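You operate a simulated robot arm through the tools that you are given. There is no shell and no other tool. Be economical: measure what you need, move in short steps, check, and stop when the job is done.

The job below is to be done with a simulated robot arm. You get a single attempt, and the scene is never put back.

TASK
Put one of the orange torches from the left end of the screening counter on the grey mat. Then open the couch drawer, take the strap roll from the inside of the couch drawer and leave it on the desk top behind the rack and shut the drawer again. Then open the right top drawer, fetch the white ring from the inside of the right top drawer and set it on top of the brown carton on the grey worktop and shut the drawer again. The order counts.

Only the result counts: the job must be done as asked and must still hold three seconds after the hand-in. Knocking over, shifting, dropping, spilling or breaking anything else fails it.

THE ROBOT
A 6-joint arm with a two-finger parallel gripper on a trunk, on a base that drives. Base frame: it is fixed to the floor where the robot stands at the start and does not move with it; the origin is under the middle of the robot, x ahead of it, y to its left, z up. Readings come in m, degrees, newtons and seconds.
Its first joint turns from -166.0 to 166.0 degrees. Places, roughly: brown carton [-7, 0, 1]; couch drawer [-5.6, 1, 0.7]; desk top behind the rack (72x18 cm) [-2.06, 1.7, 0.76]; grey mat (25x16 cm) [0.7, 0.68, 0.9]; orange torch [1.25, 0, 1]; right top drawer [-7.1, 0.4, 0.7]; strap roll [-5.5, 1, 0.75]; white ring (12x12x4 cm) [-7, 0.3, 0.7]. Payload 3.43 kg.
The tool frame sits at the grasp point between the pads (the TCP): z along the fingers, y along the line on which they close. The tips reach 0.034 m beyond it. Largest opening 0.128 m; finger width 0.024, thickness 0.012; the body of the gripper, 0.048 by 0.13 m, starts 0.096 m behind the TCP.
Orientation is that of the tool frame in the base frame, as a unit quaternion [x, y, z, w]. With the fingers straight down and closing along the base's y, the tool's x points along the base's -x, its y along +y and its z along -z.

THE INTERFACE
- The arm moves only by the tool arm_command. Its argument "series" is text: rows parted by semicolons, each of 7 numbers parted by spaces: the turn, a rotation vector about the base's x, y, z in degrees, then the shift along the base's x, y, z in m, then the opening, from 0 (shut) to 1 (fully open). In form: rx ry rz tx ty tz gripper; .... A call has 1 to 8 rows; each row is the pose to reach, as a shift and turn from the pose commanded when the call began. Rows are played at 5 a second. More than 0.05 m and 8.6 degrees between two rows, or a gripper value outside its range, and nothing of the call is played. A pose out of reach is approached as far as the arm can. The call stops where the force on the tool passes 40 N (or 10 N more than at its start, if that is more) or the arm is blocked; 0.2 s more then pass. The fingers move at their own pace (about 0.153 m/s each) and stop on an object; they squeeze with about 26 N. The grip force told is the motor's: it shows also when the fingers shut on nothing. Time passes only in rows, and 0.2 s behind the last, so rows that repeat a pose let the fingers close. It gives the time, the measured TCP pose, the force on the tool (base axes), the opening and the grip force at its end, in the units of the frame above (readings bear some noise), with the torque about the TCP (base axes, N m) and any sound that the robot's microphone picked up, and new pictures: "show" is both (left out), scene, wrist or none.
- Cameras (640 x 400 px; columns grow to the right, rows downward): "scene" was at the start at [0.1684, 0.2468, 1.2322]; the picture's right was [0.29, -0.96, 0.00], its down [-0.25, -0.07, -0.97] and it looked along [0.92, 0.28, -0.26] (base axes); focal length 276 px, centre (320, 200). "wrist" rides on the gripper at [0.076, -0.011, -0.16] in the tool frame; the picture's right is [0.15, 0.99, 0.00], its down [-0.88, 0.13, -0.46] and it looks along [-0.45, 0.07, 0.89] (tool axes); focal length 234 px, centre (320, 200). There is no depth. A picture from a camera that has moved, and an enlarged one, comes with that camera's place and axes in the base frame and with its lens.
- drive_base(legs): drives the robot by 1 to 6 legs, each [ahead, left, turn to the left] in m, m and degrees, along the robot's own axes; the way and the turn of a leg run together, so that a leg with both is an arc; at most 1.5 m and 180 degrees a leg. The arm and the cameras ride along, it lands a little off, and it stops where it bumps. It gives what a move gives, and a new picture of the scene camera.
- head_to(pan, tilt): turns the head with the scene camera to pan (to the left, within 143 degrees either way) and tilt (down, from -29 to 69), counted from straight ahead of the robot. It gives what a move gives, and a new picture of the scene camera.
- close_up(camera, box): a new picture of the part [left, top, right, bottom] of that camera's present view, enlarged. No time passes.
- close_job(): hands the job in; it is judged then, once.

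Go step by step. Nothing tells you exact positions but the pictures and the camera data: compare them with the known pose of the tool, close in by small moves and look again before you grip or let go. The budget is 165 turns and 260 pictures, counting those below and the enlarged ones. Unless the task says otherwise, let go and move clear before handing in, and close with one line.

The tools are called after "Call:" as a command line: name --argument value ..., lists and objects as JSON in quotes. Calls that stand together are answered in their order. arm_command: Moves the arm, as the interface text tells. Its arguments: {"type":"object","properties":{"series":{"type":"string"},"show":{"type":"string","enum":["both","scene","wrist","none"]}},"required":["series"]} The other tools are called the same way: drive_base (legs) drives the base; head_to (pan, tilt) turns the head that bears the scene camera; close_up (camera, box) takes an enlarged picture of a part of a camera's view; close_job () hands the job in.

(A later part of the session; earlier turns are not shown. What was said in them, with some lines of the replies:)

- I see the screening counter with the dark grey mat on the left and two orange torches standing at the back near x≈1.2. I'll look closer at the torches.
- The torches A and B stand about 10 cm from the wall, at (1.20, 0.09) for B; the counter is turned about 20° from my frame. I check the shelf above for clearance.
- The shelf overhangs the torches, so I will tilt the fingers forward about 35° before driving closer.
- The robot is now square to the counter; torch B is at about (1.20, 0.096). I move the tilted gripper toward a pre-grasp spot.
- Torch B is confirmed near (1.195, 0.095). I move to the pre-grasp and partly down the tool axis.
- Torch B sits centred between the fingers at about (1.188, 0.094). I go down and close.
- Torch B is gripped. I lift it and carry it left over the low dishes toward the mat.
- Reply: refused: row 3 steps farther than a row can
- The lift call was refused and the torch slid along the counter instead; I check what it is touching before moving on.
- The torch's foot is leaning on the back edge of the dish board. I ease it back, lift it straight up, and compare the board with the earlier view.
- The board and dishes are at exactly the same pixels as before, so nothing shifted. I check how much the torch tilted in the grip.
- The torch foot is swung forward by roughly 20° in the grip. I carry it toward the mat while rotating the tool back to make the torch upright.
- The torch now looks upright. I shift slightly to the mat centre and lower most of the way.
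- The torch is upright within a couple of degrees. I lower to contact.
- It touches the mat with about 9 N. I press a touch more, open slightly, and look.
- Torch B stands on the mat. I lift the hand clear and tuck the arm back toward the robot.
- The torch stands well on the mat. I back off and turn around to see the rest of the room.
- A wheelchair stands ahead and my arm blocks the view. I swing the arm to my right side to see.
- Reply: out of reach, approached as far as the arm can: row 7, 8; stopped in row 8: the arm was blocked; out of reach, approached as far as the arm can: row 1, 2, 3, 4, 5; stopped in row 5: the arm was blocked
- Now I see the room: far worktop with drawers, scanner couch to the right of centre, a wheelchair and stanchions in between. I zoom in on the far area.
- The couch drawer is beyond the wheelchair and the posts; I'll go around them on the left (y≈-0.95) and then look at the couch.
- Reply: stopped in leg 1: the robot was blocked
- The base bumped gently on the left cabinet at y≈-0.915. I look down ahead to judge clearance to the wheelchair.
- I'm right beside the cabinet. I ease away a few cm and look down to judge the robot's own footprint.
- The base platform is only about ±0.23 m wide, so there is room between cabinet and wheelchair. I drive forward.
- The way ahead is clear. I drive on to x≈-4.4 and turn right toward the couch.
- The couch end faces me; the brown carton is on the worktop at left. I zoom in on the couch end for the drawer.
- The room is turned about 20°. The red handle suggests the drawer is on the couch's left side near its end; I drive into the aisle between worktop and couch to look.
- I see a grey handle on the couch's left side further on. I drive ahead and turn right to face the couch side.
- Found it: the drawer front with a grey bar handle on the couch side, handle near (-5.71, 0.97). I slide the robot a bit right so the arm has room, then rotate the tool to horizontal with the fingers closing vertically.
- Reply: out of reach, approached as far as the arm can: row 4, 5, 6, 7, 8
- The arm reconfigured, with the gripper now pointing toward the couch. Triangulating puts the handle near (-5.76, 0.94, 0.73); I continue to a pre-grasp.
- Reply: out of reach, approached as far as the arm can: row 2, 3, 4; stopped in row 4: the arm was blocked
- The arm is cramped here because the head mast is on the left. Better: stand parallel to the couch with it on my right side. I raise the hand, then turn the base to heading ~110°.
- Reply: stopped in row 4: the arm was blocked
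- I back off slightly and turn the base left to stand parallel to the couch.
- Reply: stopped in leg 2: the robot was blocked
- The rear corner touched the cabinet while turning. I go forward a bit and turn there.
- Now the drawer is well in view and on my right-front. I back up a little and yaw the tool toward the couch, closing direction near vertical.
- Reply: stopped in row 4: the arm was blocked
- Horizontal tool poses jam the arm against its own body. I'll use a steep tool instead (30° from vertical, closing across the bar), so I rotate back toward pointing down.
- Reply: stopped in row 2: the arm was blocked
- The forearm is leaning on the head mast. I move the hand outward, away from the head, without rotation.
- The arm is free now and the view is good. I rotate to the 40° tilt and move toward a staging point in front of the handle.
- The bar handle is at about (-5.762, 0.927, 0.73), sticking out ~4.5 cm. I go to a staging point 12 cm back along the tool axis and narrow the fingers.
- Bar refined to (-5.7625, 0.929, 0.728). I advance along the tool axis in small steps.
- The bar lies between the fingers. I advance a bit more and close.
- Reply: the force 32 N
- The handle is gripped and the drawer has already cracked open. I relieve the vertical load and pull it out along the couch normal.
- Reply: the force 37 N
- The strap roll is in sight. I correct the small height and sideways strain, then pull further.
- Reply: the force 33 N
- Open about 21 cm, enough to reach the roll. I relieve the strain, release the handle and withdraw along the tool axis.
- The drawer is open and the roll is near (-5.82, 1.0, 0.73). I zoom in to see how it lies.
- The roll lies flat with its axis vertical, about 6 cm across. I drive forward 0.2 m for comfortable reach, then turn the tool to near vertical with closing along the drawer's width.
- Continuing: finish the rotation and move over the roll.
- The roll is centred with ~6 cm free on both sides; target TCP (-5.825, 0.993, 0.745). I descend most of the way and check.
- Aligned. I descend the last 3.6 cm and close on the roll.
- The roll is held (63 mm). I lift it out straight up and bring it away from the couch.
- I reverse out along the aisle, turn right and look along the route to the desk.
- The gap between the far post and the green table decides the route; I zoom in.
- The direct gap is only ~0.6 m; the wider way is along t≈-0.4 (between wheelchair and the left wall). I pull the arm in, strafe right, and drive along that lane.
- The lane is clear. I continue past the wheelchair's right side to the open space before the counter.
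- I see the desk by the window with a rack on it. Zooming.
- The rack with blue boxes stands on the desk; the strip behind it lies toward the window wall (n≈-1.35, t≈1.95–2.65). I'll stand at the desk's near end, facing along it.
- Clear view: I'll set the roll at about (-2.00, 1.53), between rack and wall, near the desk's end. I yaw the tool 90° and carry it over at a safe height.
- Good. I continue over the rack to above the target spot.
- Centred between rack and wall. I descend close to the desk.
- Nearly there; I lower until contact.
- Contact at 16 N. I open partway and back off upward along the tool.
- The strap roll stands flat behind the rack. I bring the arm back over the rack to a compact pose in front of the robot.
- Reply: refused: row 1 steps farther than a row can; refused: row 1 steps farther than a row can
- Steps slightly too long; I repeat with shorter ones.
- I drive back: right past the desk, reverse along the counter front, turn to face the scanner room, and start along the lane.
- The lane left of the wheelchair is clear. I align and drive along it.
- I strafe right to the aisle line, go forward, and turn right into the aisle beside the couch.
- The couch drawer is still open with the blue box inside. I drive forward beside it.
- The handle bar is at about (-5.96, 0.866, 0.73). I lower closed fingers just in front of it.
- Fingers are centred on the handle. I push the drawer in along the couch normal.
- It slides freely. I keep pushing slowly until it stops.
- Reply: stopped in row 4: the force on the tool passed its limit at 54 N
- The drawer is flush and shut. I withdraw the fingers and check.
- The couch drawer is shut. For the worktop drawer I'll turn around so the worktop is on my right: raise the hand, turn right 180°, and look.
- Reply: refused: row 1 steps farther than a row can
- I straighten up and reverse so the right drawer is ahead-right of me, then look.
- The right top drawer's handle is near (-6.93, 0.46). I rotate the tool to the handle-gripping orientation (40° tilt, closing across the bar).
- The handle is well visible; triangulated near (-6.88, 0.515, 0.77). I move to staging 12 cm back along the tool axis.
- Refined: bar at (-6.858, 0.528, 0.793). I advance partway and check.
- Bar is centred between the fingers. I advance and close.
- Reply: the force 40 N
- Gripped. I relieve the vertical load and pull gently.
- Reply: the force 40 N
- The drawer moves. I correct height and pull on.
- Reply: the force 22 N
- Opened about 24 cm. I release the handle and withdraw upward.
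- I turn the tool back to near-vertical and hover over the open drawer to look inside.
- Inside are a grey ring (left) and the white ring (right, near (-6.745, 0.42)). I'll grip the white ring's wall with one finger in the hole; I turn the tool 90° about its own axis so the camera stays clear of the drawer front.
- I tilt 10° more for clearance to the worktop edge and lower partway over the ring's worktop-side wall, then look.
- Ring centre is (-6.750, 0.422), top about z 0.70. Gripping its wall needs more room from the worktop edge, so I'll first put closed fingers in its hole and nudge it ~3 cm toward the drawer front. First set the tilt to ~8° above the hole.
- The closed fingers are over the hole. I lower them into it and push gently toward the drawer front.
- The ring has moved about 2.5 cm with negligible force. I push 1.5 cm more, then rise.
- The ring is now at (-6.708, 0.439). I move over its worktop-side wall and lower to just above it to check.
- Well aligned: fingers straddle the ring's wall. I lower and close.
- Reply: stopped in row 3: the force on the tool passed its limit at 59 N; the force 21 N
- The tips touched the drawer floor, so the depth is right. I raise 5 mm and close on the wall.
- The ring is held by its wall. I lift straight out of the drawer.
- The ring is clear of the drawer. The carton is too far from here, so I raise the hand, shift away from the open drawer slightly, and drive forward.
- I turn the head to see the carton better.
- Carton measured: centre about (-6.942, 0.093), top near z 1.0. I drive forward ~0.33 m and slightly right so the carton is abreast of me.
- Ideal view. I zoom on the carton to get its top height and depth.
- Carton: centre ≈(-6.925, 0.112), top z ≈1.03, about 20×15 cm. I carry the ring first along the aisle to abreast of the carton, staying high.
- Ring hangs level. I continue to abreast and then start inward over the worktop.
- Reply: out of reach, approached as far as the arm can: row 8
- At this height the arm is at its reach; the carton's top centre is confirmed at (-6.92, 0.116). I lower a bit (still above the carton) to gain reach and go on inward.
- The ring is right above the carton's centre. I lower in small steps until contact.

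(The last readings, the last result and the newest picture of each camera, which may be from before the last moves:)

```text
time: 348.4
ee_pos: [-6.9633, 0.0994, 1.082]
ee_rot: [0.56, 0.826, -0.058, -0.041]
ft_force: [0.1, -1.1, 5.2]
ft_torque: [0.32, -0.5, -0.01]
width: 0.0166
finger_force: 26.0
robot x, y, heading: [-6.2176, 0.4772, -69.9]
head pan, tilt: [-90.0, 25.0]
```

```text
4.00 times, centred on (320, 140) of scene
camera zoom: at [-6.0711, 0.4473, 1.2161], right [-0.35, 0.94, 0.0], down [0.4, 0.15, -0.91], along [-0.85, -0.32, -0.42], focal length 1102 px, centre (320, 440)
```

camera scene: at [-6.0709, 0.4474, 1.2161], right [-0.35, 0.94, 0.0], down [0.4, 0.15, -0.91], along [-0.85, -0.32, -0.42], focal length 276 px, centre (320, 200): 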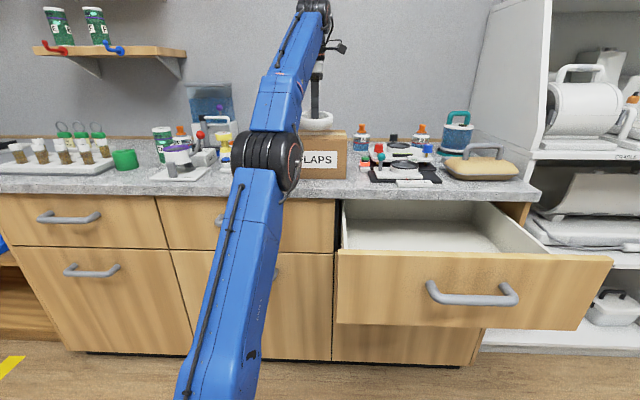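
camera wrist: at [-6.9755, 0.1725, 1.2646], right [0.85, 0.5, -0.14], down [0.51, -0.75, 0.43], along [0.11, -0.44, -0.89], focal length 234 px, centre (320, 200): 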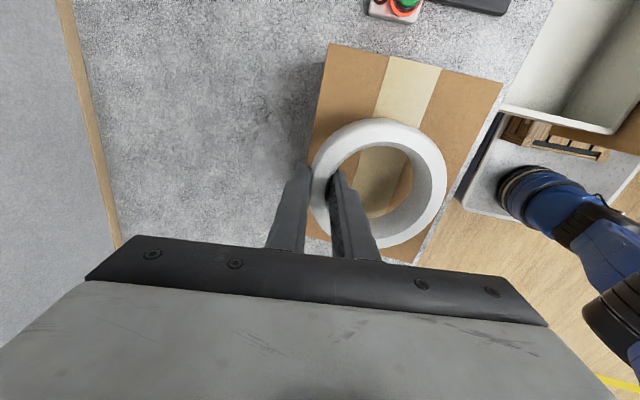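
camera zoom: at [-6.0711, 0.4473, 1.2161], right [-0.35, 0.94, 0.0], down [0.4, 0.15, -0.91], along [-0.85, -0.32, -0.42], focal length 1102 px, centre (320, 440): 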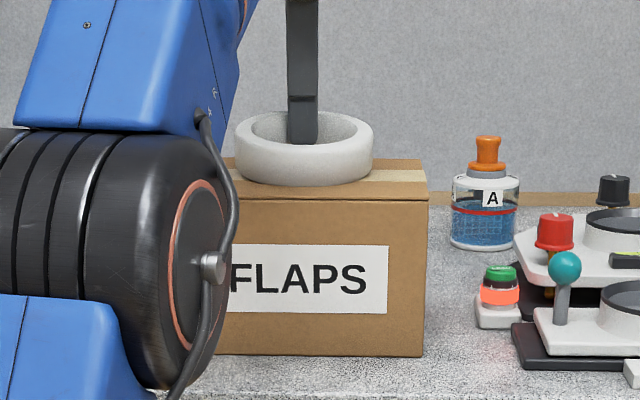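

Contact with the carton. I open gently and rise straight up.

Call:
arm_command --series "0 0 0 0 0 -0.002 0;0 0 0 0 0 -0.002 0.2;0 0 0 0 0 -0.002 0.33;0 0 0 0 0 -0.002 0.33;0 0 0 0 0 0.03 0.33;0 0 0 0 0 0.07 0.33;0 0 0 0.02 0.008 0.1 0.33" --show "both"

Call:
close_up --camera "scene" --box '[270, 90, 370, 190]'

```text
time: 350.0
ee_pos: [-6.9188, 0.1094, 1.135]
ee_rot: [0.56, 0.825, -0.059, -0.043]
ft_force: [-0.8, 0.0, 0.1]
ft_torque: [0.02, -0.08, -0.02]
width: 0.0422
finger_force: 0.1
out of reach, approached as far as the arm can: row 5, 6, 7
robot x, y, heading: [-6.2226, 0.4812, -69.6]
head pan, tilt: [-90.0, 25.0]
camera scene: at [-6.0716, 0.4471, 1.2162], right [-0.35, 0.94, 0.0], down [0.4, 0.15, -0.91], along [-0.85, -0.32, -0.42], focal length 276 px, centre (320, 200)
camera wrist: at [-6.9354, 0.1833, 1.2943], right [0.86, 0.5, -0.14], down [0.51, -0.75, 0.43], along [0.11, -0.44, -0.89], focal length 234 px, centre (320, 200)
```

scene: 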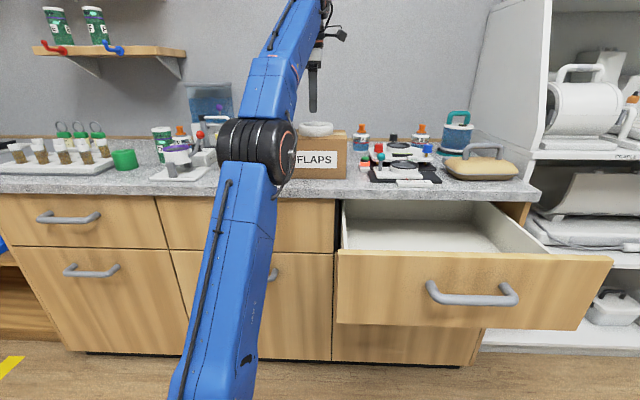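
wrist: 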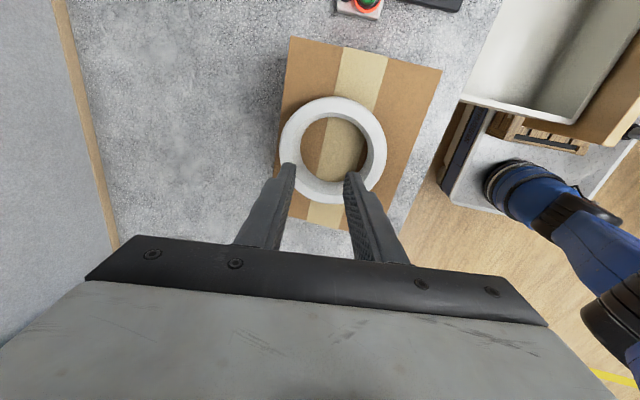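

```text
4.00 times, centred on (320, 140) of scene
camera zoom: at [-6.0716, 0.4471, 1.2162], right [-0.35, 0.94, 0.0], down [0.4, 0.15, -0.91], along [-0.85, -0.32, -0.42], focal length 1102 px, centre (320, 440)
```

zoom: 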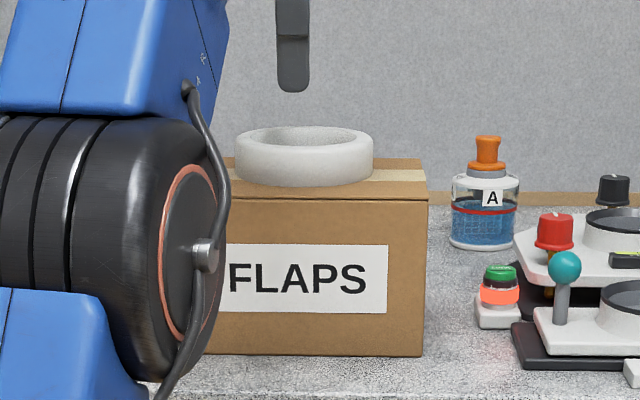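

The ring lies flat on the carton. I pull the hand back toward the robot, staying high.

Call:
arm_command --series "0 0 0 0.04 0.014 0.01 0.33;0 0 0 0.08 0.028 0.03 0.33;0 0 0 0.12 0.042 0.05 0.3;0 0 0 0.16 0.056 0.05 0.2;0 0 0 0.2 0.07 0.05 0.1;0 0 0 0.24 0.084 0.05 0;0 0 0 0.28 0.098 0.05 0;0 0 0 0.32 0.112 0.05 0" --show "both"

```text
time: 351.8
ee_pos: [-6.6016, 0.2207, 1.1848]
ee_rot: [0.56, 0.826, -0.059, -0.042]
ft_force: [-0.5, 1.0, -1.3]
ft_torque: [0.0, -0.06, 0.02]
width: 0.0
finger_force: 26.6
robot x, y, heading: [-6.215, 0.475, -69.5]
head pan, tilt: [-90.0, 25.0]
camera scene: at [-6.0715, 0.4473, 1.2161], right [-0.35, 0.94, 0.0], down [0.4, 0.15, -0.91], along [-0.85, -0.32, -0.42], focal length 276 px, centre (320, 200)
camera wrist: at [-6.6171, 0.2955, 1.3446], right [0.86, 0.5, -0.14], down [0.51, -0.75, 0.43], along [0.11, -0.44, -0.89], focal length 234 px, centre (320, 200)
```

scene: 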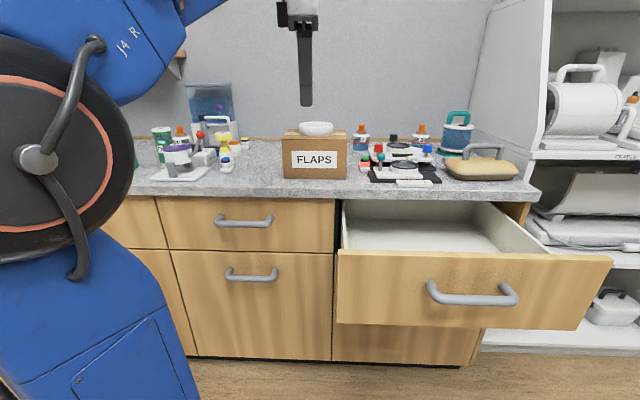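
wrist: 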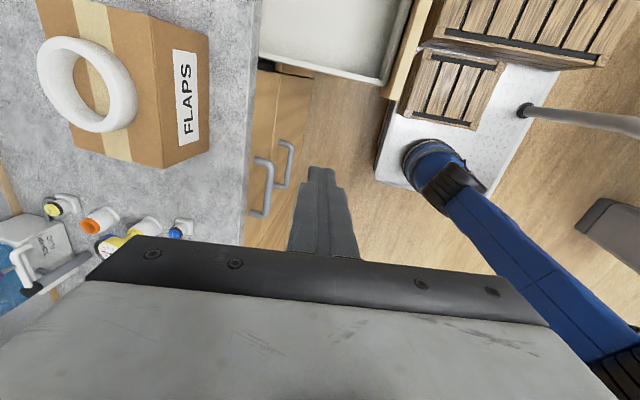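

Now to shut the drawer. I swing the hand forward while turning it 90° so the narrow side faces the drawer, then reverse the base to the earlier working spot.

Call:
arm_command --series "-1.07 -0.39 -8.05 0.012 -0.044 0 0;-2.13 -0.78 -16.1 0.024 -0.088 0 0;-3.2 -1.17 -24.2 0.036 -0.132 0 0;-4.27 -1.56 -32.2 0.048 -0.176 0 0;-5.3 -1.95 -40.3 0.06 -0.22 0 0;-6.4 -2.34 -48.3 0.072 -0.264 0 0;-7.5 -2.73 -56.4 0.084 -0.308 0 0;-8.5 -3.1 -64.4 0.096 -0.352 0 0" --show "none"

Call:
arm_command --series "-1.07 -0.39 -8.05 0.02 0.0 0 0;-2.13 -0.78 -16.1 0.04 0.0 0 0;-3.2 -1.17 -24.2 0.06 0 0 0" --show "none"

Call:
drive_base --legs '[[-0.36, 0, 0], [-0.36, 0, 0]]'

```text
time: 353.6
ee_pos: [-6.5029, -0.1313, 1.1901]
ee_rot: [0.916, 0.394, -0.071, -0.005]
ft_force: [0.0, 0.4, 0.2]
ft_torque: [-0.05, 0.02, -0.01]
width: 0.0
finger_force: 25.7
robot x, y, heading: [-6.2186, 0.4752, -69.7]
head pan, tilt: [-90.0, 25.0]
```

```text
time: 354.4
ee_pos: [-6.4435, -0.1305, 1.1871]
ee_rot: [0.979, 0.191, -0.069, 0.007]
ft_force: [-0.1, -1.1, 0.1]
ft_torque: [-0.01, -0.03, 0.03]
width: 0.0
finger_force: 25.7
robot x, y, heading: [-6.2175, 0.4772, -69.7]
head pan, tilt: [-90.0, 25.0]
```

```text
time: 358.6
ee_pos: [-6.6928, 0.5442, 1.1877]
ee_rot: [0.978, 0.197, -0.07, 0.01]
ft_force: [-0.3, 0.4, -0.5]
ft_torque: [-0.02, -0.03, -0.01]
width: 0.0001
finger_force: 25.7
robot x, y, heading: [-6.4744, 1.155, -69.0]
head pan, tilt: [-90.0, 25.0]
camera scene: at [-6.3265, 1.1259, 1.2161], right [-0.36, 0.93, 0.0], down [0.39, 0.15, -0.91], along [-0.85, -0.33, -0.42], focal length 276 px, centre (320, 200)
```

scene: 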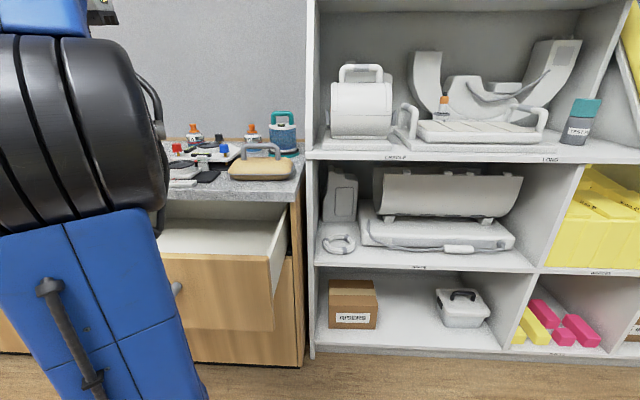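

I check the handle view before lowering.

Call:
arm_command --series "0 0 0 0.038 0.022 -0.02 0;0 0 0 0.076 0.044 -0.04 0;0 0 0 0.114 0.066 -0.06 0;0 0 0 0.151 0.088 -0.08 0" --show "wrist"

Call:
head_to --pan -30 --tilt 35

```text
time: 359.6
ee_pos: [-6.54, 0.6311, 1.1087]
ee_rot: [0.978, 0.197, -0.07, 0.009]
ft_force: [-0.8, -1.7, 0.5]
ft_torque: [0.04, -0.02, -0.04]
width: 0.0
finger_force: 25.4
robot x, y, heading: [-6.4695, 1.1592, -69.0]
head pan, tilt: [-90.0, 25.0]
camera wrist: at [-6.4529, 0.6775, 1.2553], right [0.52, -0.86, -0.03], down [-0.69, -0.44, 0.57], along [-0.5, -0.27, -0.82], focal length 234 px, centre (320, 200)
```

wrist: 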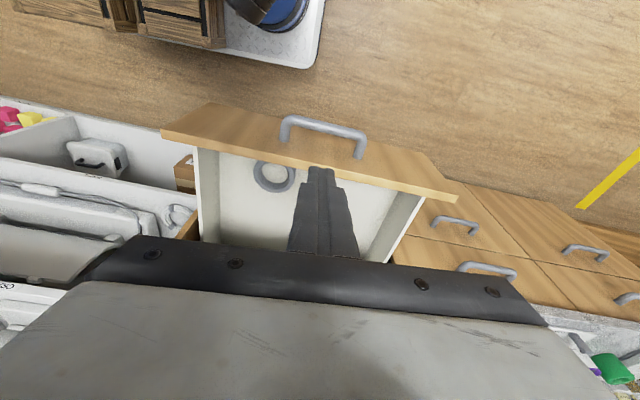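

```text
time: 360.9
ee_pos: [-6.5395, 0.6306, 1.1091]
ee_rot: [0.978, 0.198, -0.07, 0.01]
ft_force: [-0.2, -0.1, 0.2]
ft_torque: [-0.03, 0.02, 0.0]
width: 0.0
finger_force: 26.3
robot x, y, heading: [-6.4733, 1.1528, -68.7]
head pan, tilt: [-30.0, 35.0]
camera scene: at [-6.2543, 1.0721, 1.2003], right [-0.99, 0.16, 0.0], down [0.09, 0.57, -0.82], along [-0.13, -0.81, -0.57], focal length 276 px, centre (320, 200)
```

scene: 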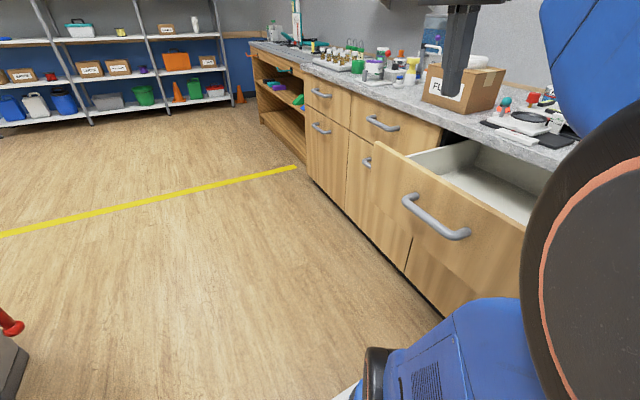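

The bar is near n=-5.985; I lower the closed fingers just in front of it.

Call:
arm_command --series "0 0 0 0.014 0.003 -0.04 0;0 0 0 0.014 0.003 -0.085 0;0 0 0 0.014 0.003 -0.13 0;0 0 0 0.014 0.003 -0.175 0;0 0 0 0.014 0.003 -0.22 0;0 0 0 0.014 0.003 -0.265 0;0 0 0 0.014 0.003 -0.308 0" --show "both"

```text
time: 362.5
ee_pos: [-6.528, 0.6344, 0.7998]
ee_rot: [0.978, 0.197, -0.069, 0.01]
ft_force: [0.6, 0.2, 0.1]
ft_torque: [-0.02, -0.04, -0.02]
width: 0.0
finger_force: 26.3
robot x, y, heading: [-6.473, 1.1569, -68.9]
head pan, tilt: [-30.0, 35.0]
camera scene: at [-6.2542, 1.0721, 1.2003], right [-0.99, 0.16, 0.0], down [0.09, 0.57, -0.82], along [-0.13, -0.81, -0.57], focal length 276 px, centre (320, 200)
camera wrist: at [-6.4397, 0.6809, 0.9482], right [0.52, -0.85, -0.03], down [-0.69, -0.44, 0.57], along [-0.5, -0.28, -0.82], focal length 234 px, centre (320, 200)
```

scene: 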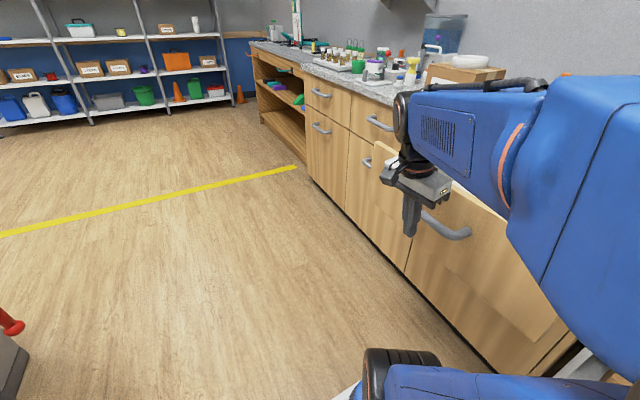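
wrist: 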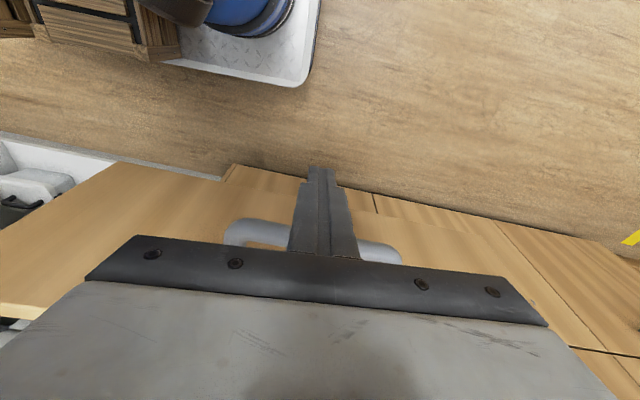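

Centred on the handle. I push the drawer in.

Call:
arm_command --series "0 0 0 -0.03 -0.01 0 0;0 0 0 -0.06 -0.02 0 0;0 0 0 -0.09 -0.03 0 0;0 0 0 -0.12 -0.04 0 0;0 0 0 -0.15 -0.05 0 0;0 0 0 -0.18 -0.06 0 0;0 0 0 -0.21 -0.07 0 0;0 0 0 -0.24 -0.08 0 0" --show "wrist"

```text
time: 364.3
ee_pos: [-6.7661, 0.5537, 0.8025]
ee_rot: [0.978, 0.198, -0.07, 0.008]
ft_force: [1.0, 0.0, 0.1]
ft_torque: [-0.02, 0.02, -0.01]
width: 0.0
finger_force: 25.8
robot x, y, heading: [-6.4731, 1.157, -69.1]
head pan, tilt: [-30.0, 35.0]
camera wrist: at [-6.6817, 0.6016, 0.9494], right [0.52, -0.85, -0.03], down [-0.69, -0.44, 0.57], along [-0.5, -0.28, -0.82], focal length 234 px, centre (320, 200)
```

wrist: 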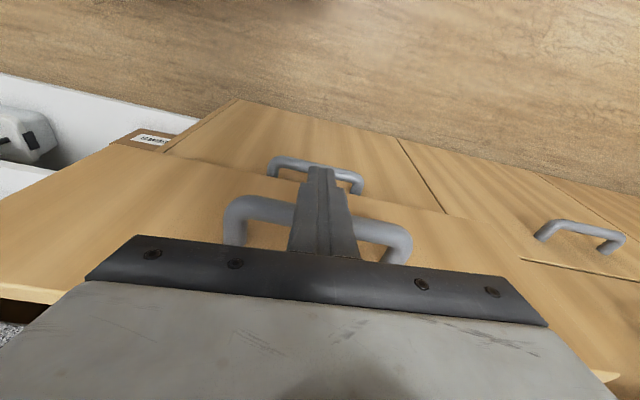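

Call:
arm_command --series "0 0 0 -0.015 -0.005 0 0;0 0 0 -0.03 -0.01 0 0;0 0 0 -0.042 -0.014 0 0;0 0 0 -0.052 -0.0173 0 0;0 0 0 -0.062 -0.0207 0 0;0 0 0 -0.072 -0.024 0 0;0 0 0 -0.08 -0.0267 0 0" --show "wrist"

```text
time: 365.9
ee_pos: [-6.8394, 0.5314, 0.7994]
ee_rot: [0.978, 0.198, -0.065, 0.008]
ft_force: [11.0, 4.8, 2.1]
ft_torque: [0.09, -0.09, -0.06]
width: 0.0
finger_force: 25.8
robot x, y, heading: [-6.4746, 1.1543, -68.9]
head pan, tilt: [-30.0, 35.0]
stopped in row 7: the force on the tool passed its limit at 55 N (the readings are from after the stop); the commanded pose is now the measured one
camera wrist: at [-6.7542, 0.5769, 0.9474], right [0.52, -0.85, -0.03], down [-0.7, -0.44, 0.56], along [-0.5, -0.27, -0.82], focal length 234 px, centre (320, 200)
```

wrist: 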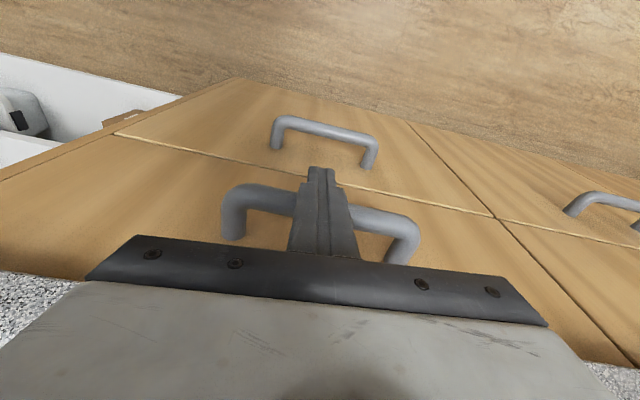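

The drawer is flush with its neighbours. I withdraw the hand and check drawer and ring.

Call:
arm_command --series "0 0 0 0.03 0.01 0 0;0 0 0 0.065 0.022 0.01 0;0 0 0 0.1 0.034 0.04 0;0 0 0 0.13 0.044 0.075 0;0 0 0 0.16 0.054 0.11 0;0 0 0 0.19 0.064 0.145 0;0 0 0 0.21 0.071 0.185 0;0 0 0 0.22 0.074 0.225 0" --show "both"

Call:
close_up --camera "scene" --box '[340, 30, 600, 300]'

```text
time: 367.7
ee_pos: [-6.6209, 0.6059, 1.0229]
ee_rot: [0.978, 0.199, -0.066, 0.008]
ft_force: [-0.6, -0.7, 0.4]
ft_torque: [0.01, 0.04, 0.06]
width: 0.0003
finger_force: 26.4
robot x, y, heading: [-6.4704, 1.1503, -68.7]
head pan, tilt: [-30.0, 35.0]
camera scene: at [-6.2539, 1.0722, 1.2003], right [-0.99, 0.15, 0.0], down [0.09, 0.57, -0.82], along [-0.13, -0.81, -0.57], focal length 276 px, centre (320, 200)
camera wrist: at [-6.5352, 0.6522, 1.1712], right [0.52, -0.85, -0.03], down [-0.7, -0.44, 0.57], along [-0.5, -0.27, -0.82], focal length 234 px, centre (320, 200)
```

scene: 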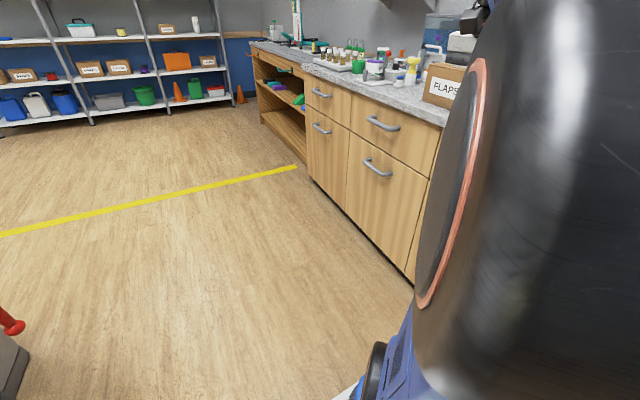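
wrist: 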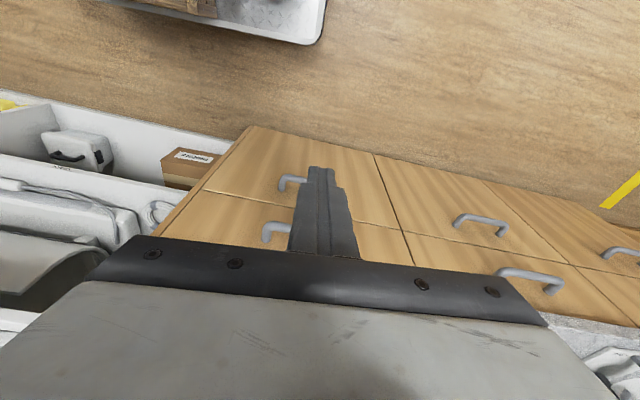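

```text
1.48 times, centred on (470, 165) of scene
camera zoom: at [-6.2539, 1.0722, 1.2003], right [-0.99, 0.15, 0.0], down [0.09, 0.57, -0.82], along [-0.13, -0.81, -0.57], focal length 408 px, centre (98, 252)
```

zoom: 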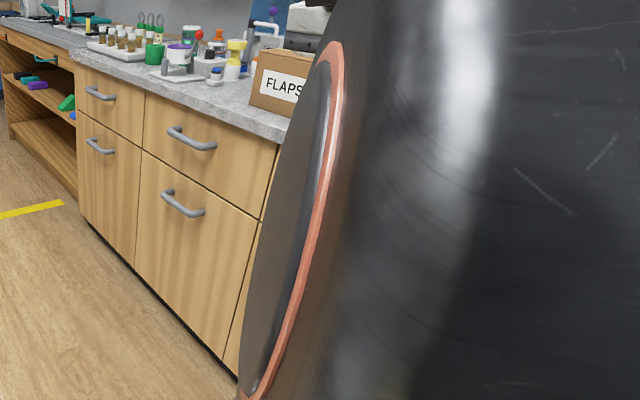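

All closed as far as visible. One last check of ring, carton and both drawers from a better viewpoint.

Call:
drive_base --legs '[[0.7, 0.05, 0]]'

Call:
head_to --pan -100 --tilt 25

Call:
head_to --pan 120 --tilt 30

```text
time: 371.6
ee_pos: [-6.3101, -0.0405, 1.0234]
ee_rot: [0.977, 0.203, -0.065, 0.007]
ft_force: [0.2, 0.0, 0.2]
ft_torque: [-0.01, 0.03, 0.0]
width: 0.0001
finger_force: 25.8
robot x, y, heading: [-6.1671, 0.5131, -68.3]
head pan, tilt: [-30.0, 35.0]
camera scene: at [-5.9476, 0.4295, 1.2003], right [-0.99, 0.14, 0.0], down [0.08, 0.57, -0.82], along [-0.12, -0.81, -0.57], focal length 276 px, centre (320, 200)
```

scene: 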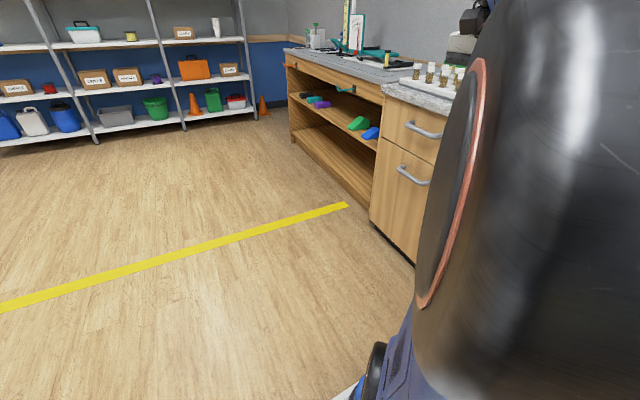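

```text
time: 373.0
ee_pos: [-6.3102, -0.0409, 1.0236]
ee_rot: [0.977, 0.203, -0.065, 0.008]
ft_force: [-1.1, 0.6, -0.5]
ft_torque: [0.02, -0.02, 0.03]
width: 0.0
finger_force: 26.3
robot x, y, heading: [-6.1677, 0.5072, -68.5]
head pan, tilt: [-100.0, 25.0]
camera scene: at [-6.0251, 0.498, 1.2161], right [-0.2, 0.98, 0.0], down [0.41, 0.09, -0.91], along [-0.89, -0.18, -0.42], focal length 276 px, centre (320, 200)
```

scene: 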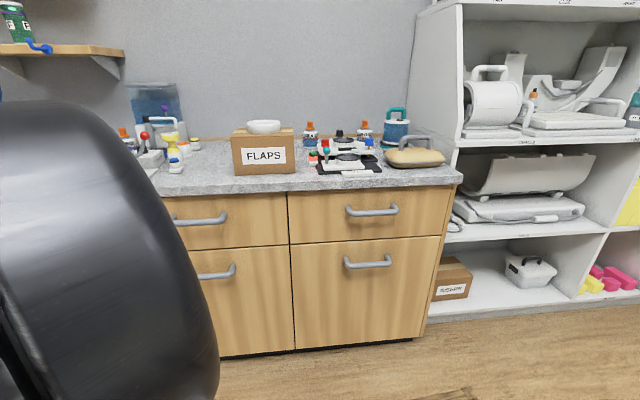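

```text
time: 376.1
ee_pos: [-6.3101, -0.0406, 1.0231]
ee_rot: [0.977, 0.203, -0.065, 0.008]
ft_force: [0.2, 0.2, 0.8]
ft_torque: [0.0, 0.04, -0.02]
width: 0.0
finger_force: 26.0
robot x, y, heading: [-6.1705, 0.5059, -68.3]
head pan, tilt: [120.0, 30.0]
camera scene: at [-5.8787, 0.5876, 1.2081], right [0.78, -0.62, 0.0], down [-0.31, -0.39, -0.87], along [0.54, 0.68, -0.5], focal length 276 px, centre (320, 200)
```

scene: 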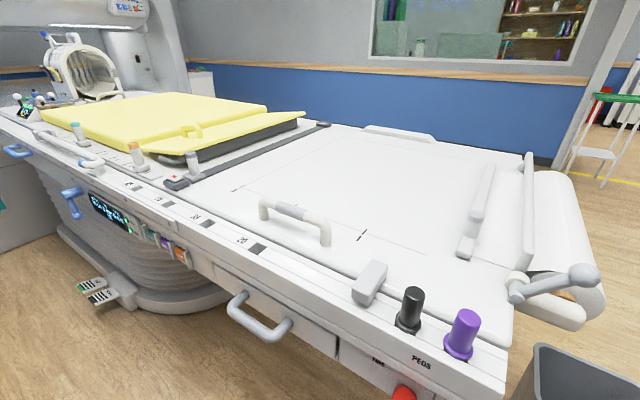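

Both drawers are shut, and the ring sits on the carton. The torch stood on the mat and the strap roll lay behind the rack when I last looked at them. The hand is clear, so I hand in.

Call:
close_job

```text
The job is handed in.
```

I finished all three parts in order and handed the job in. Orange torch B is on the grey mat, the strap roll is on the desk behind the rack, and the white ring is on the brown carton. Both drawers are shut. One refused lift made the torch slide along the counter and press on the back edge of the dish board, but the board and dishes looked unmoved in the picture afterwards.
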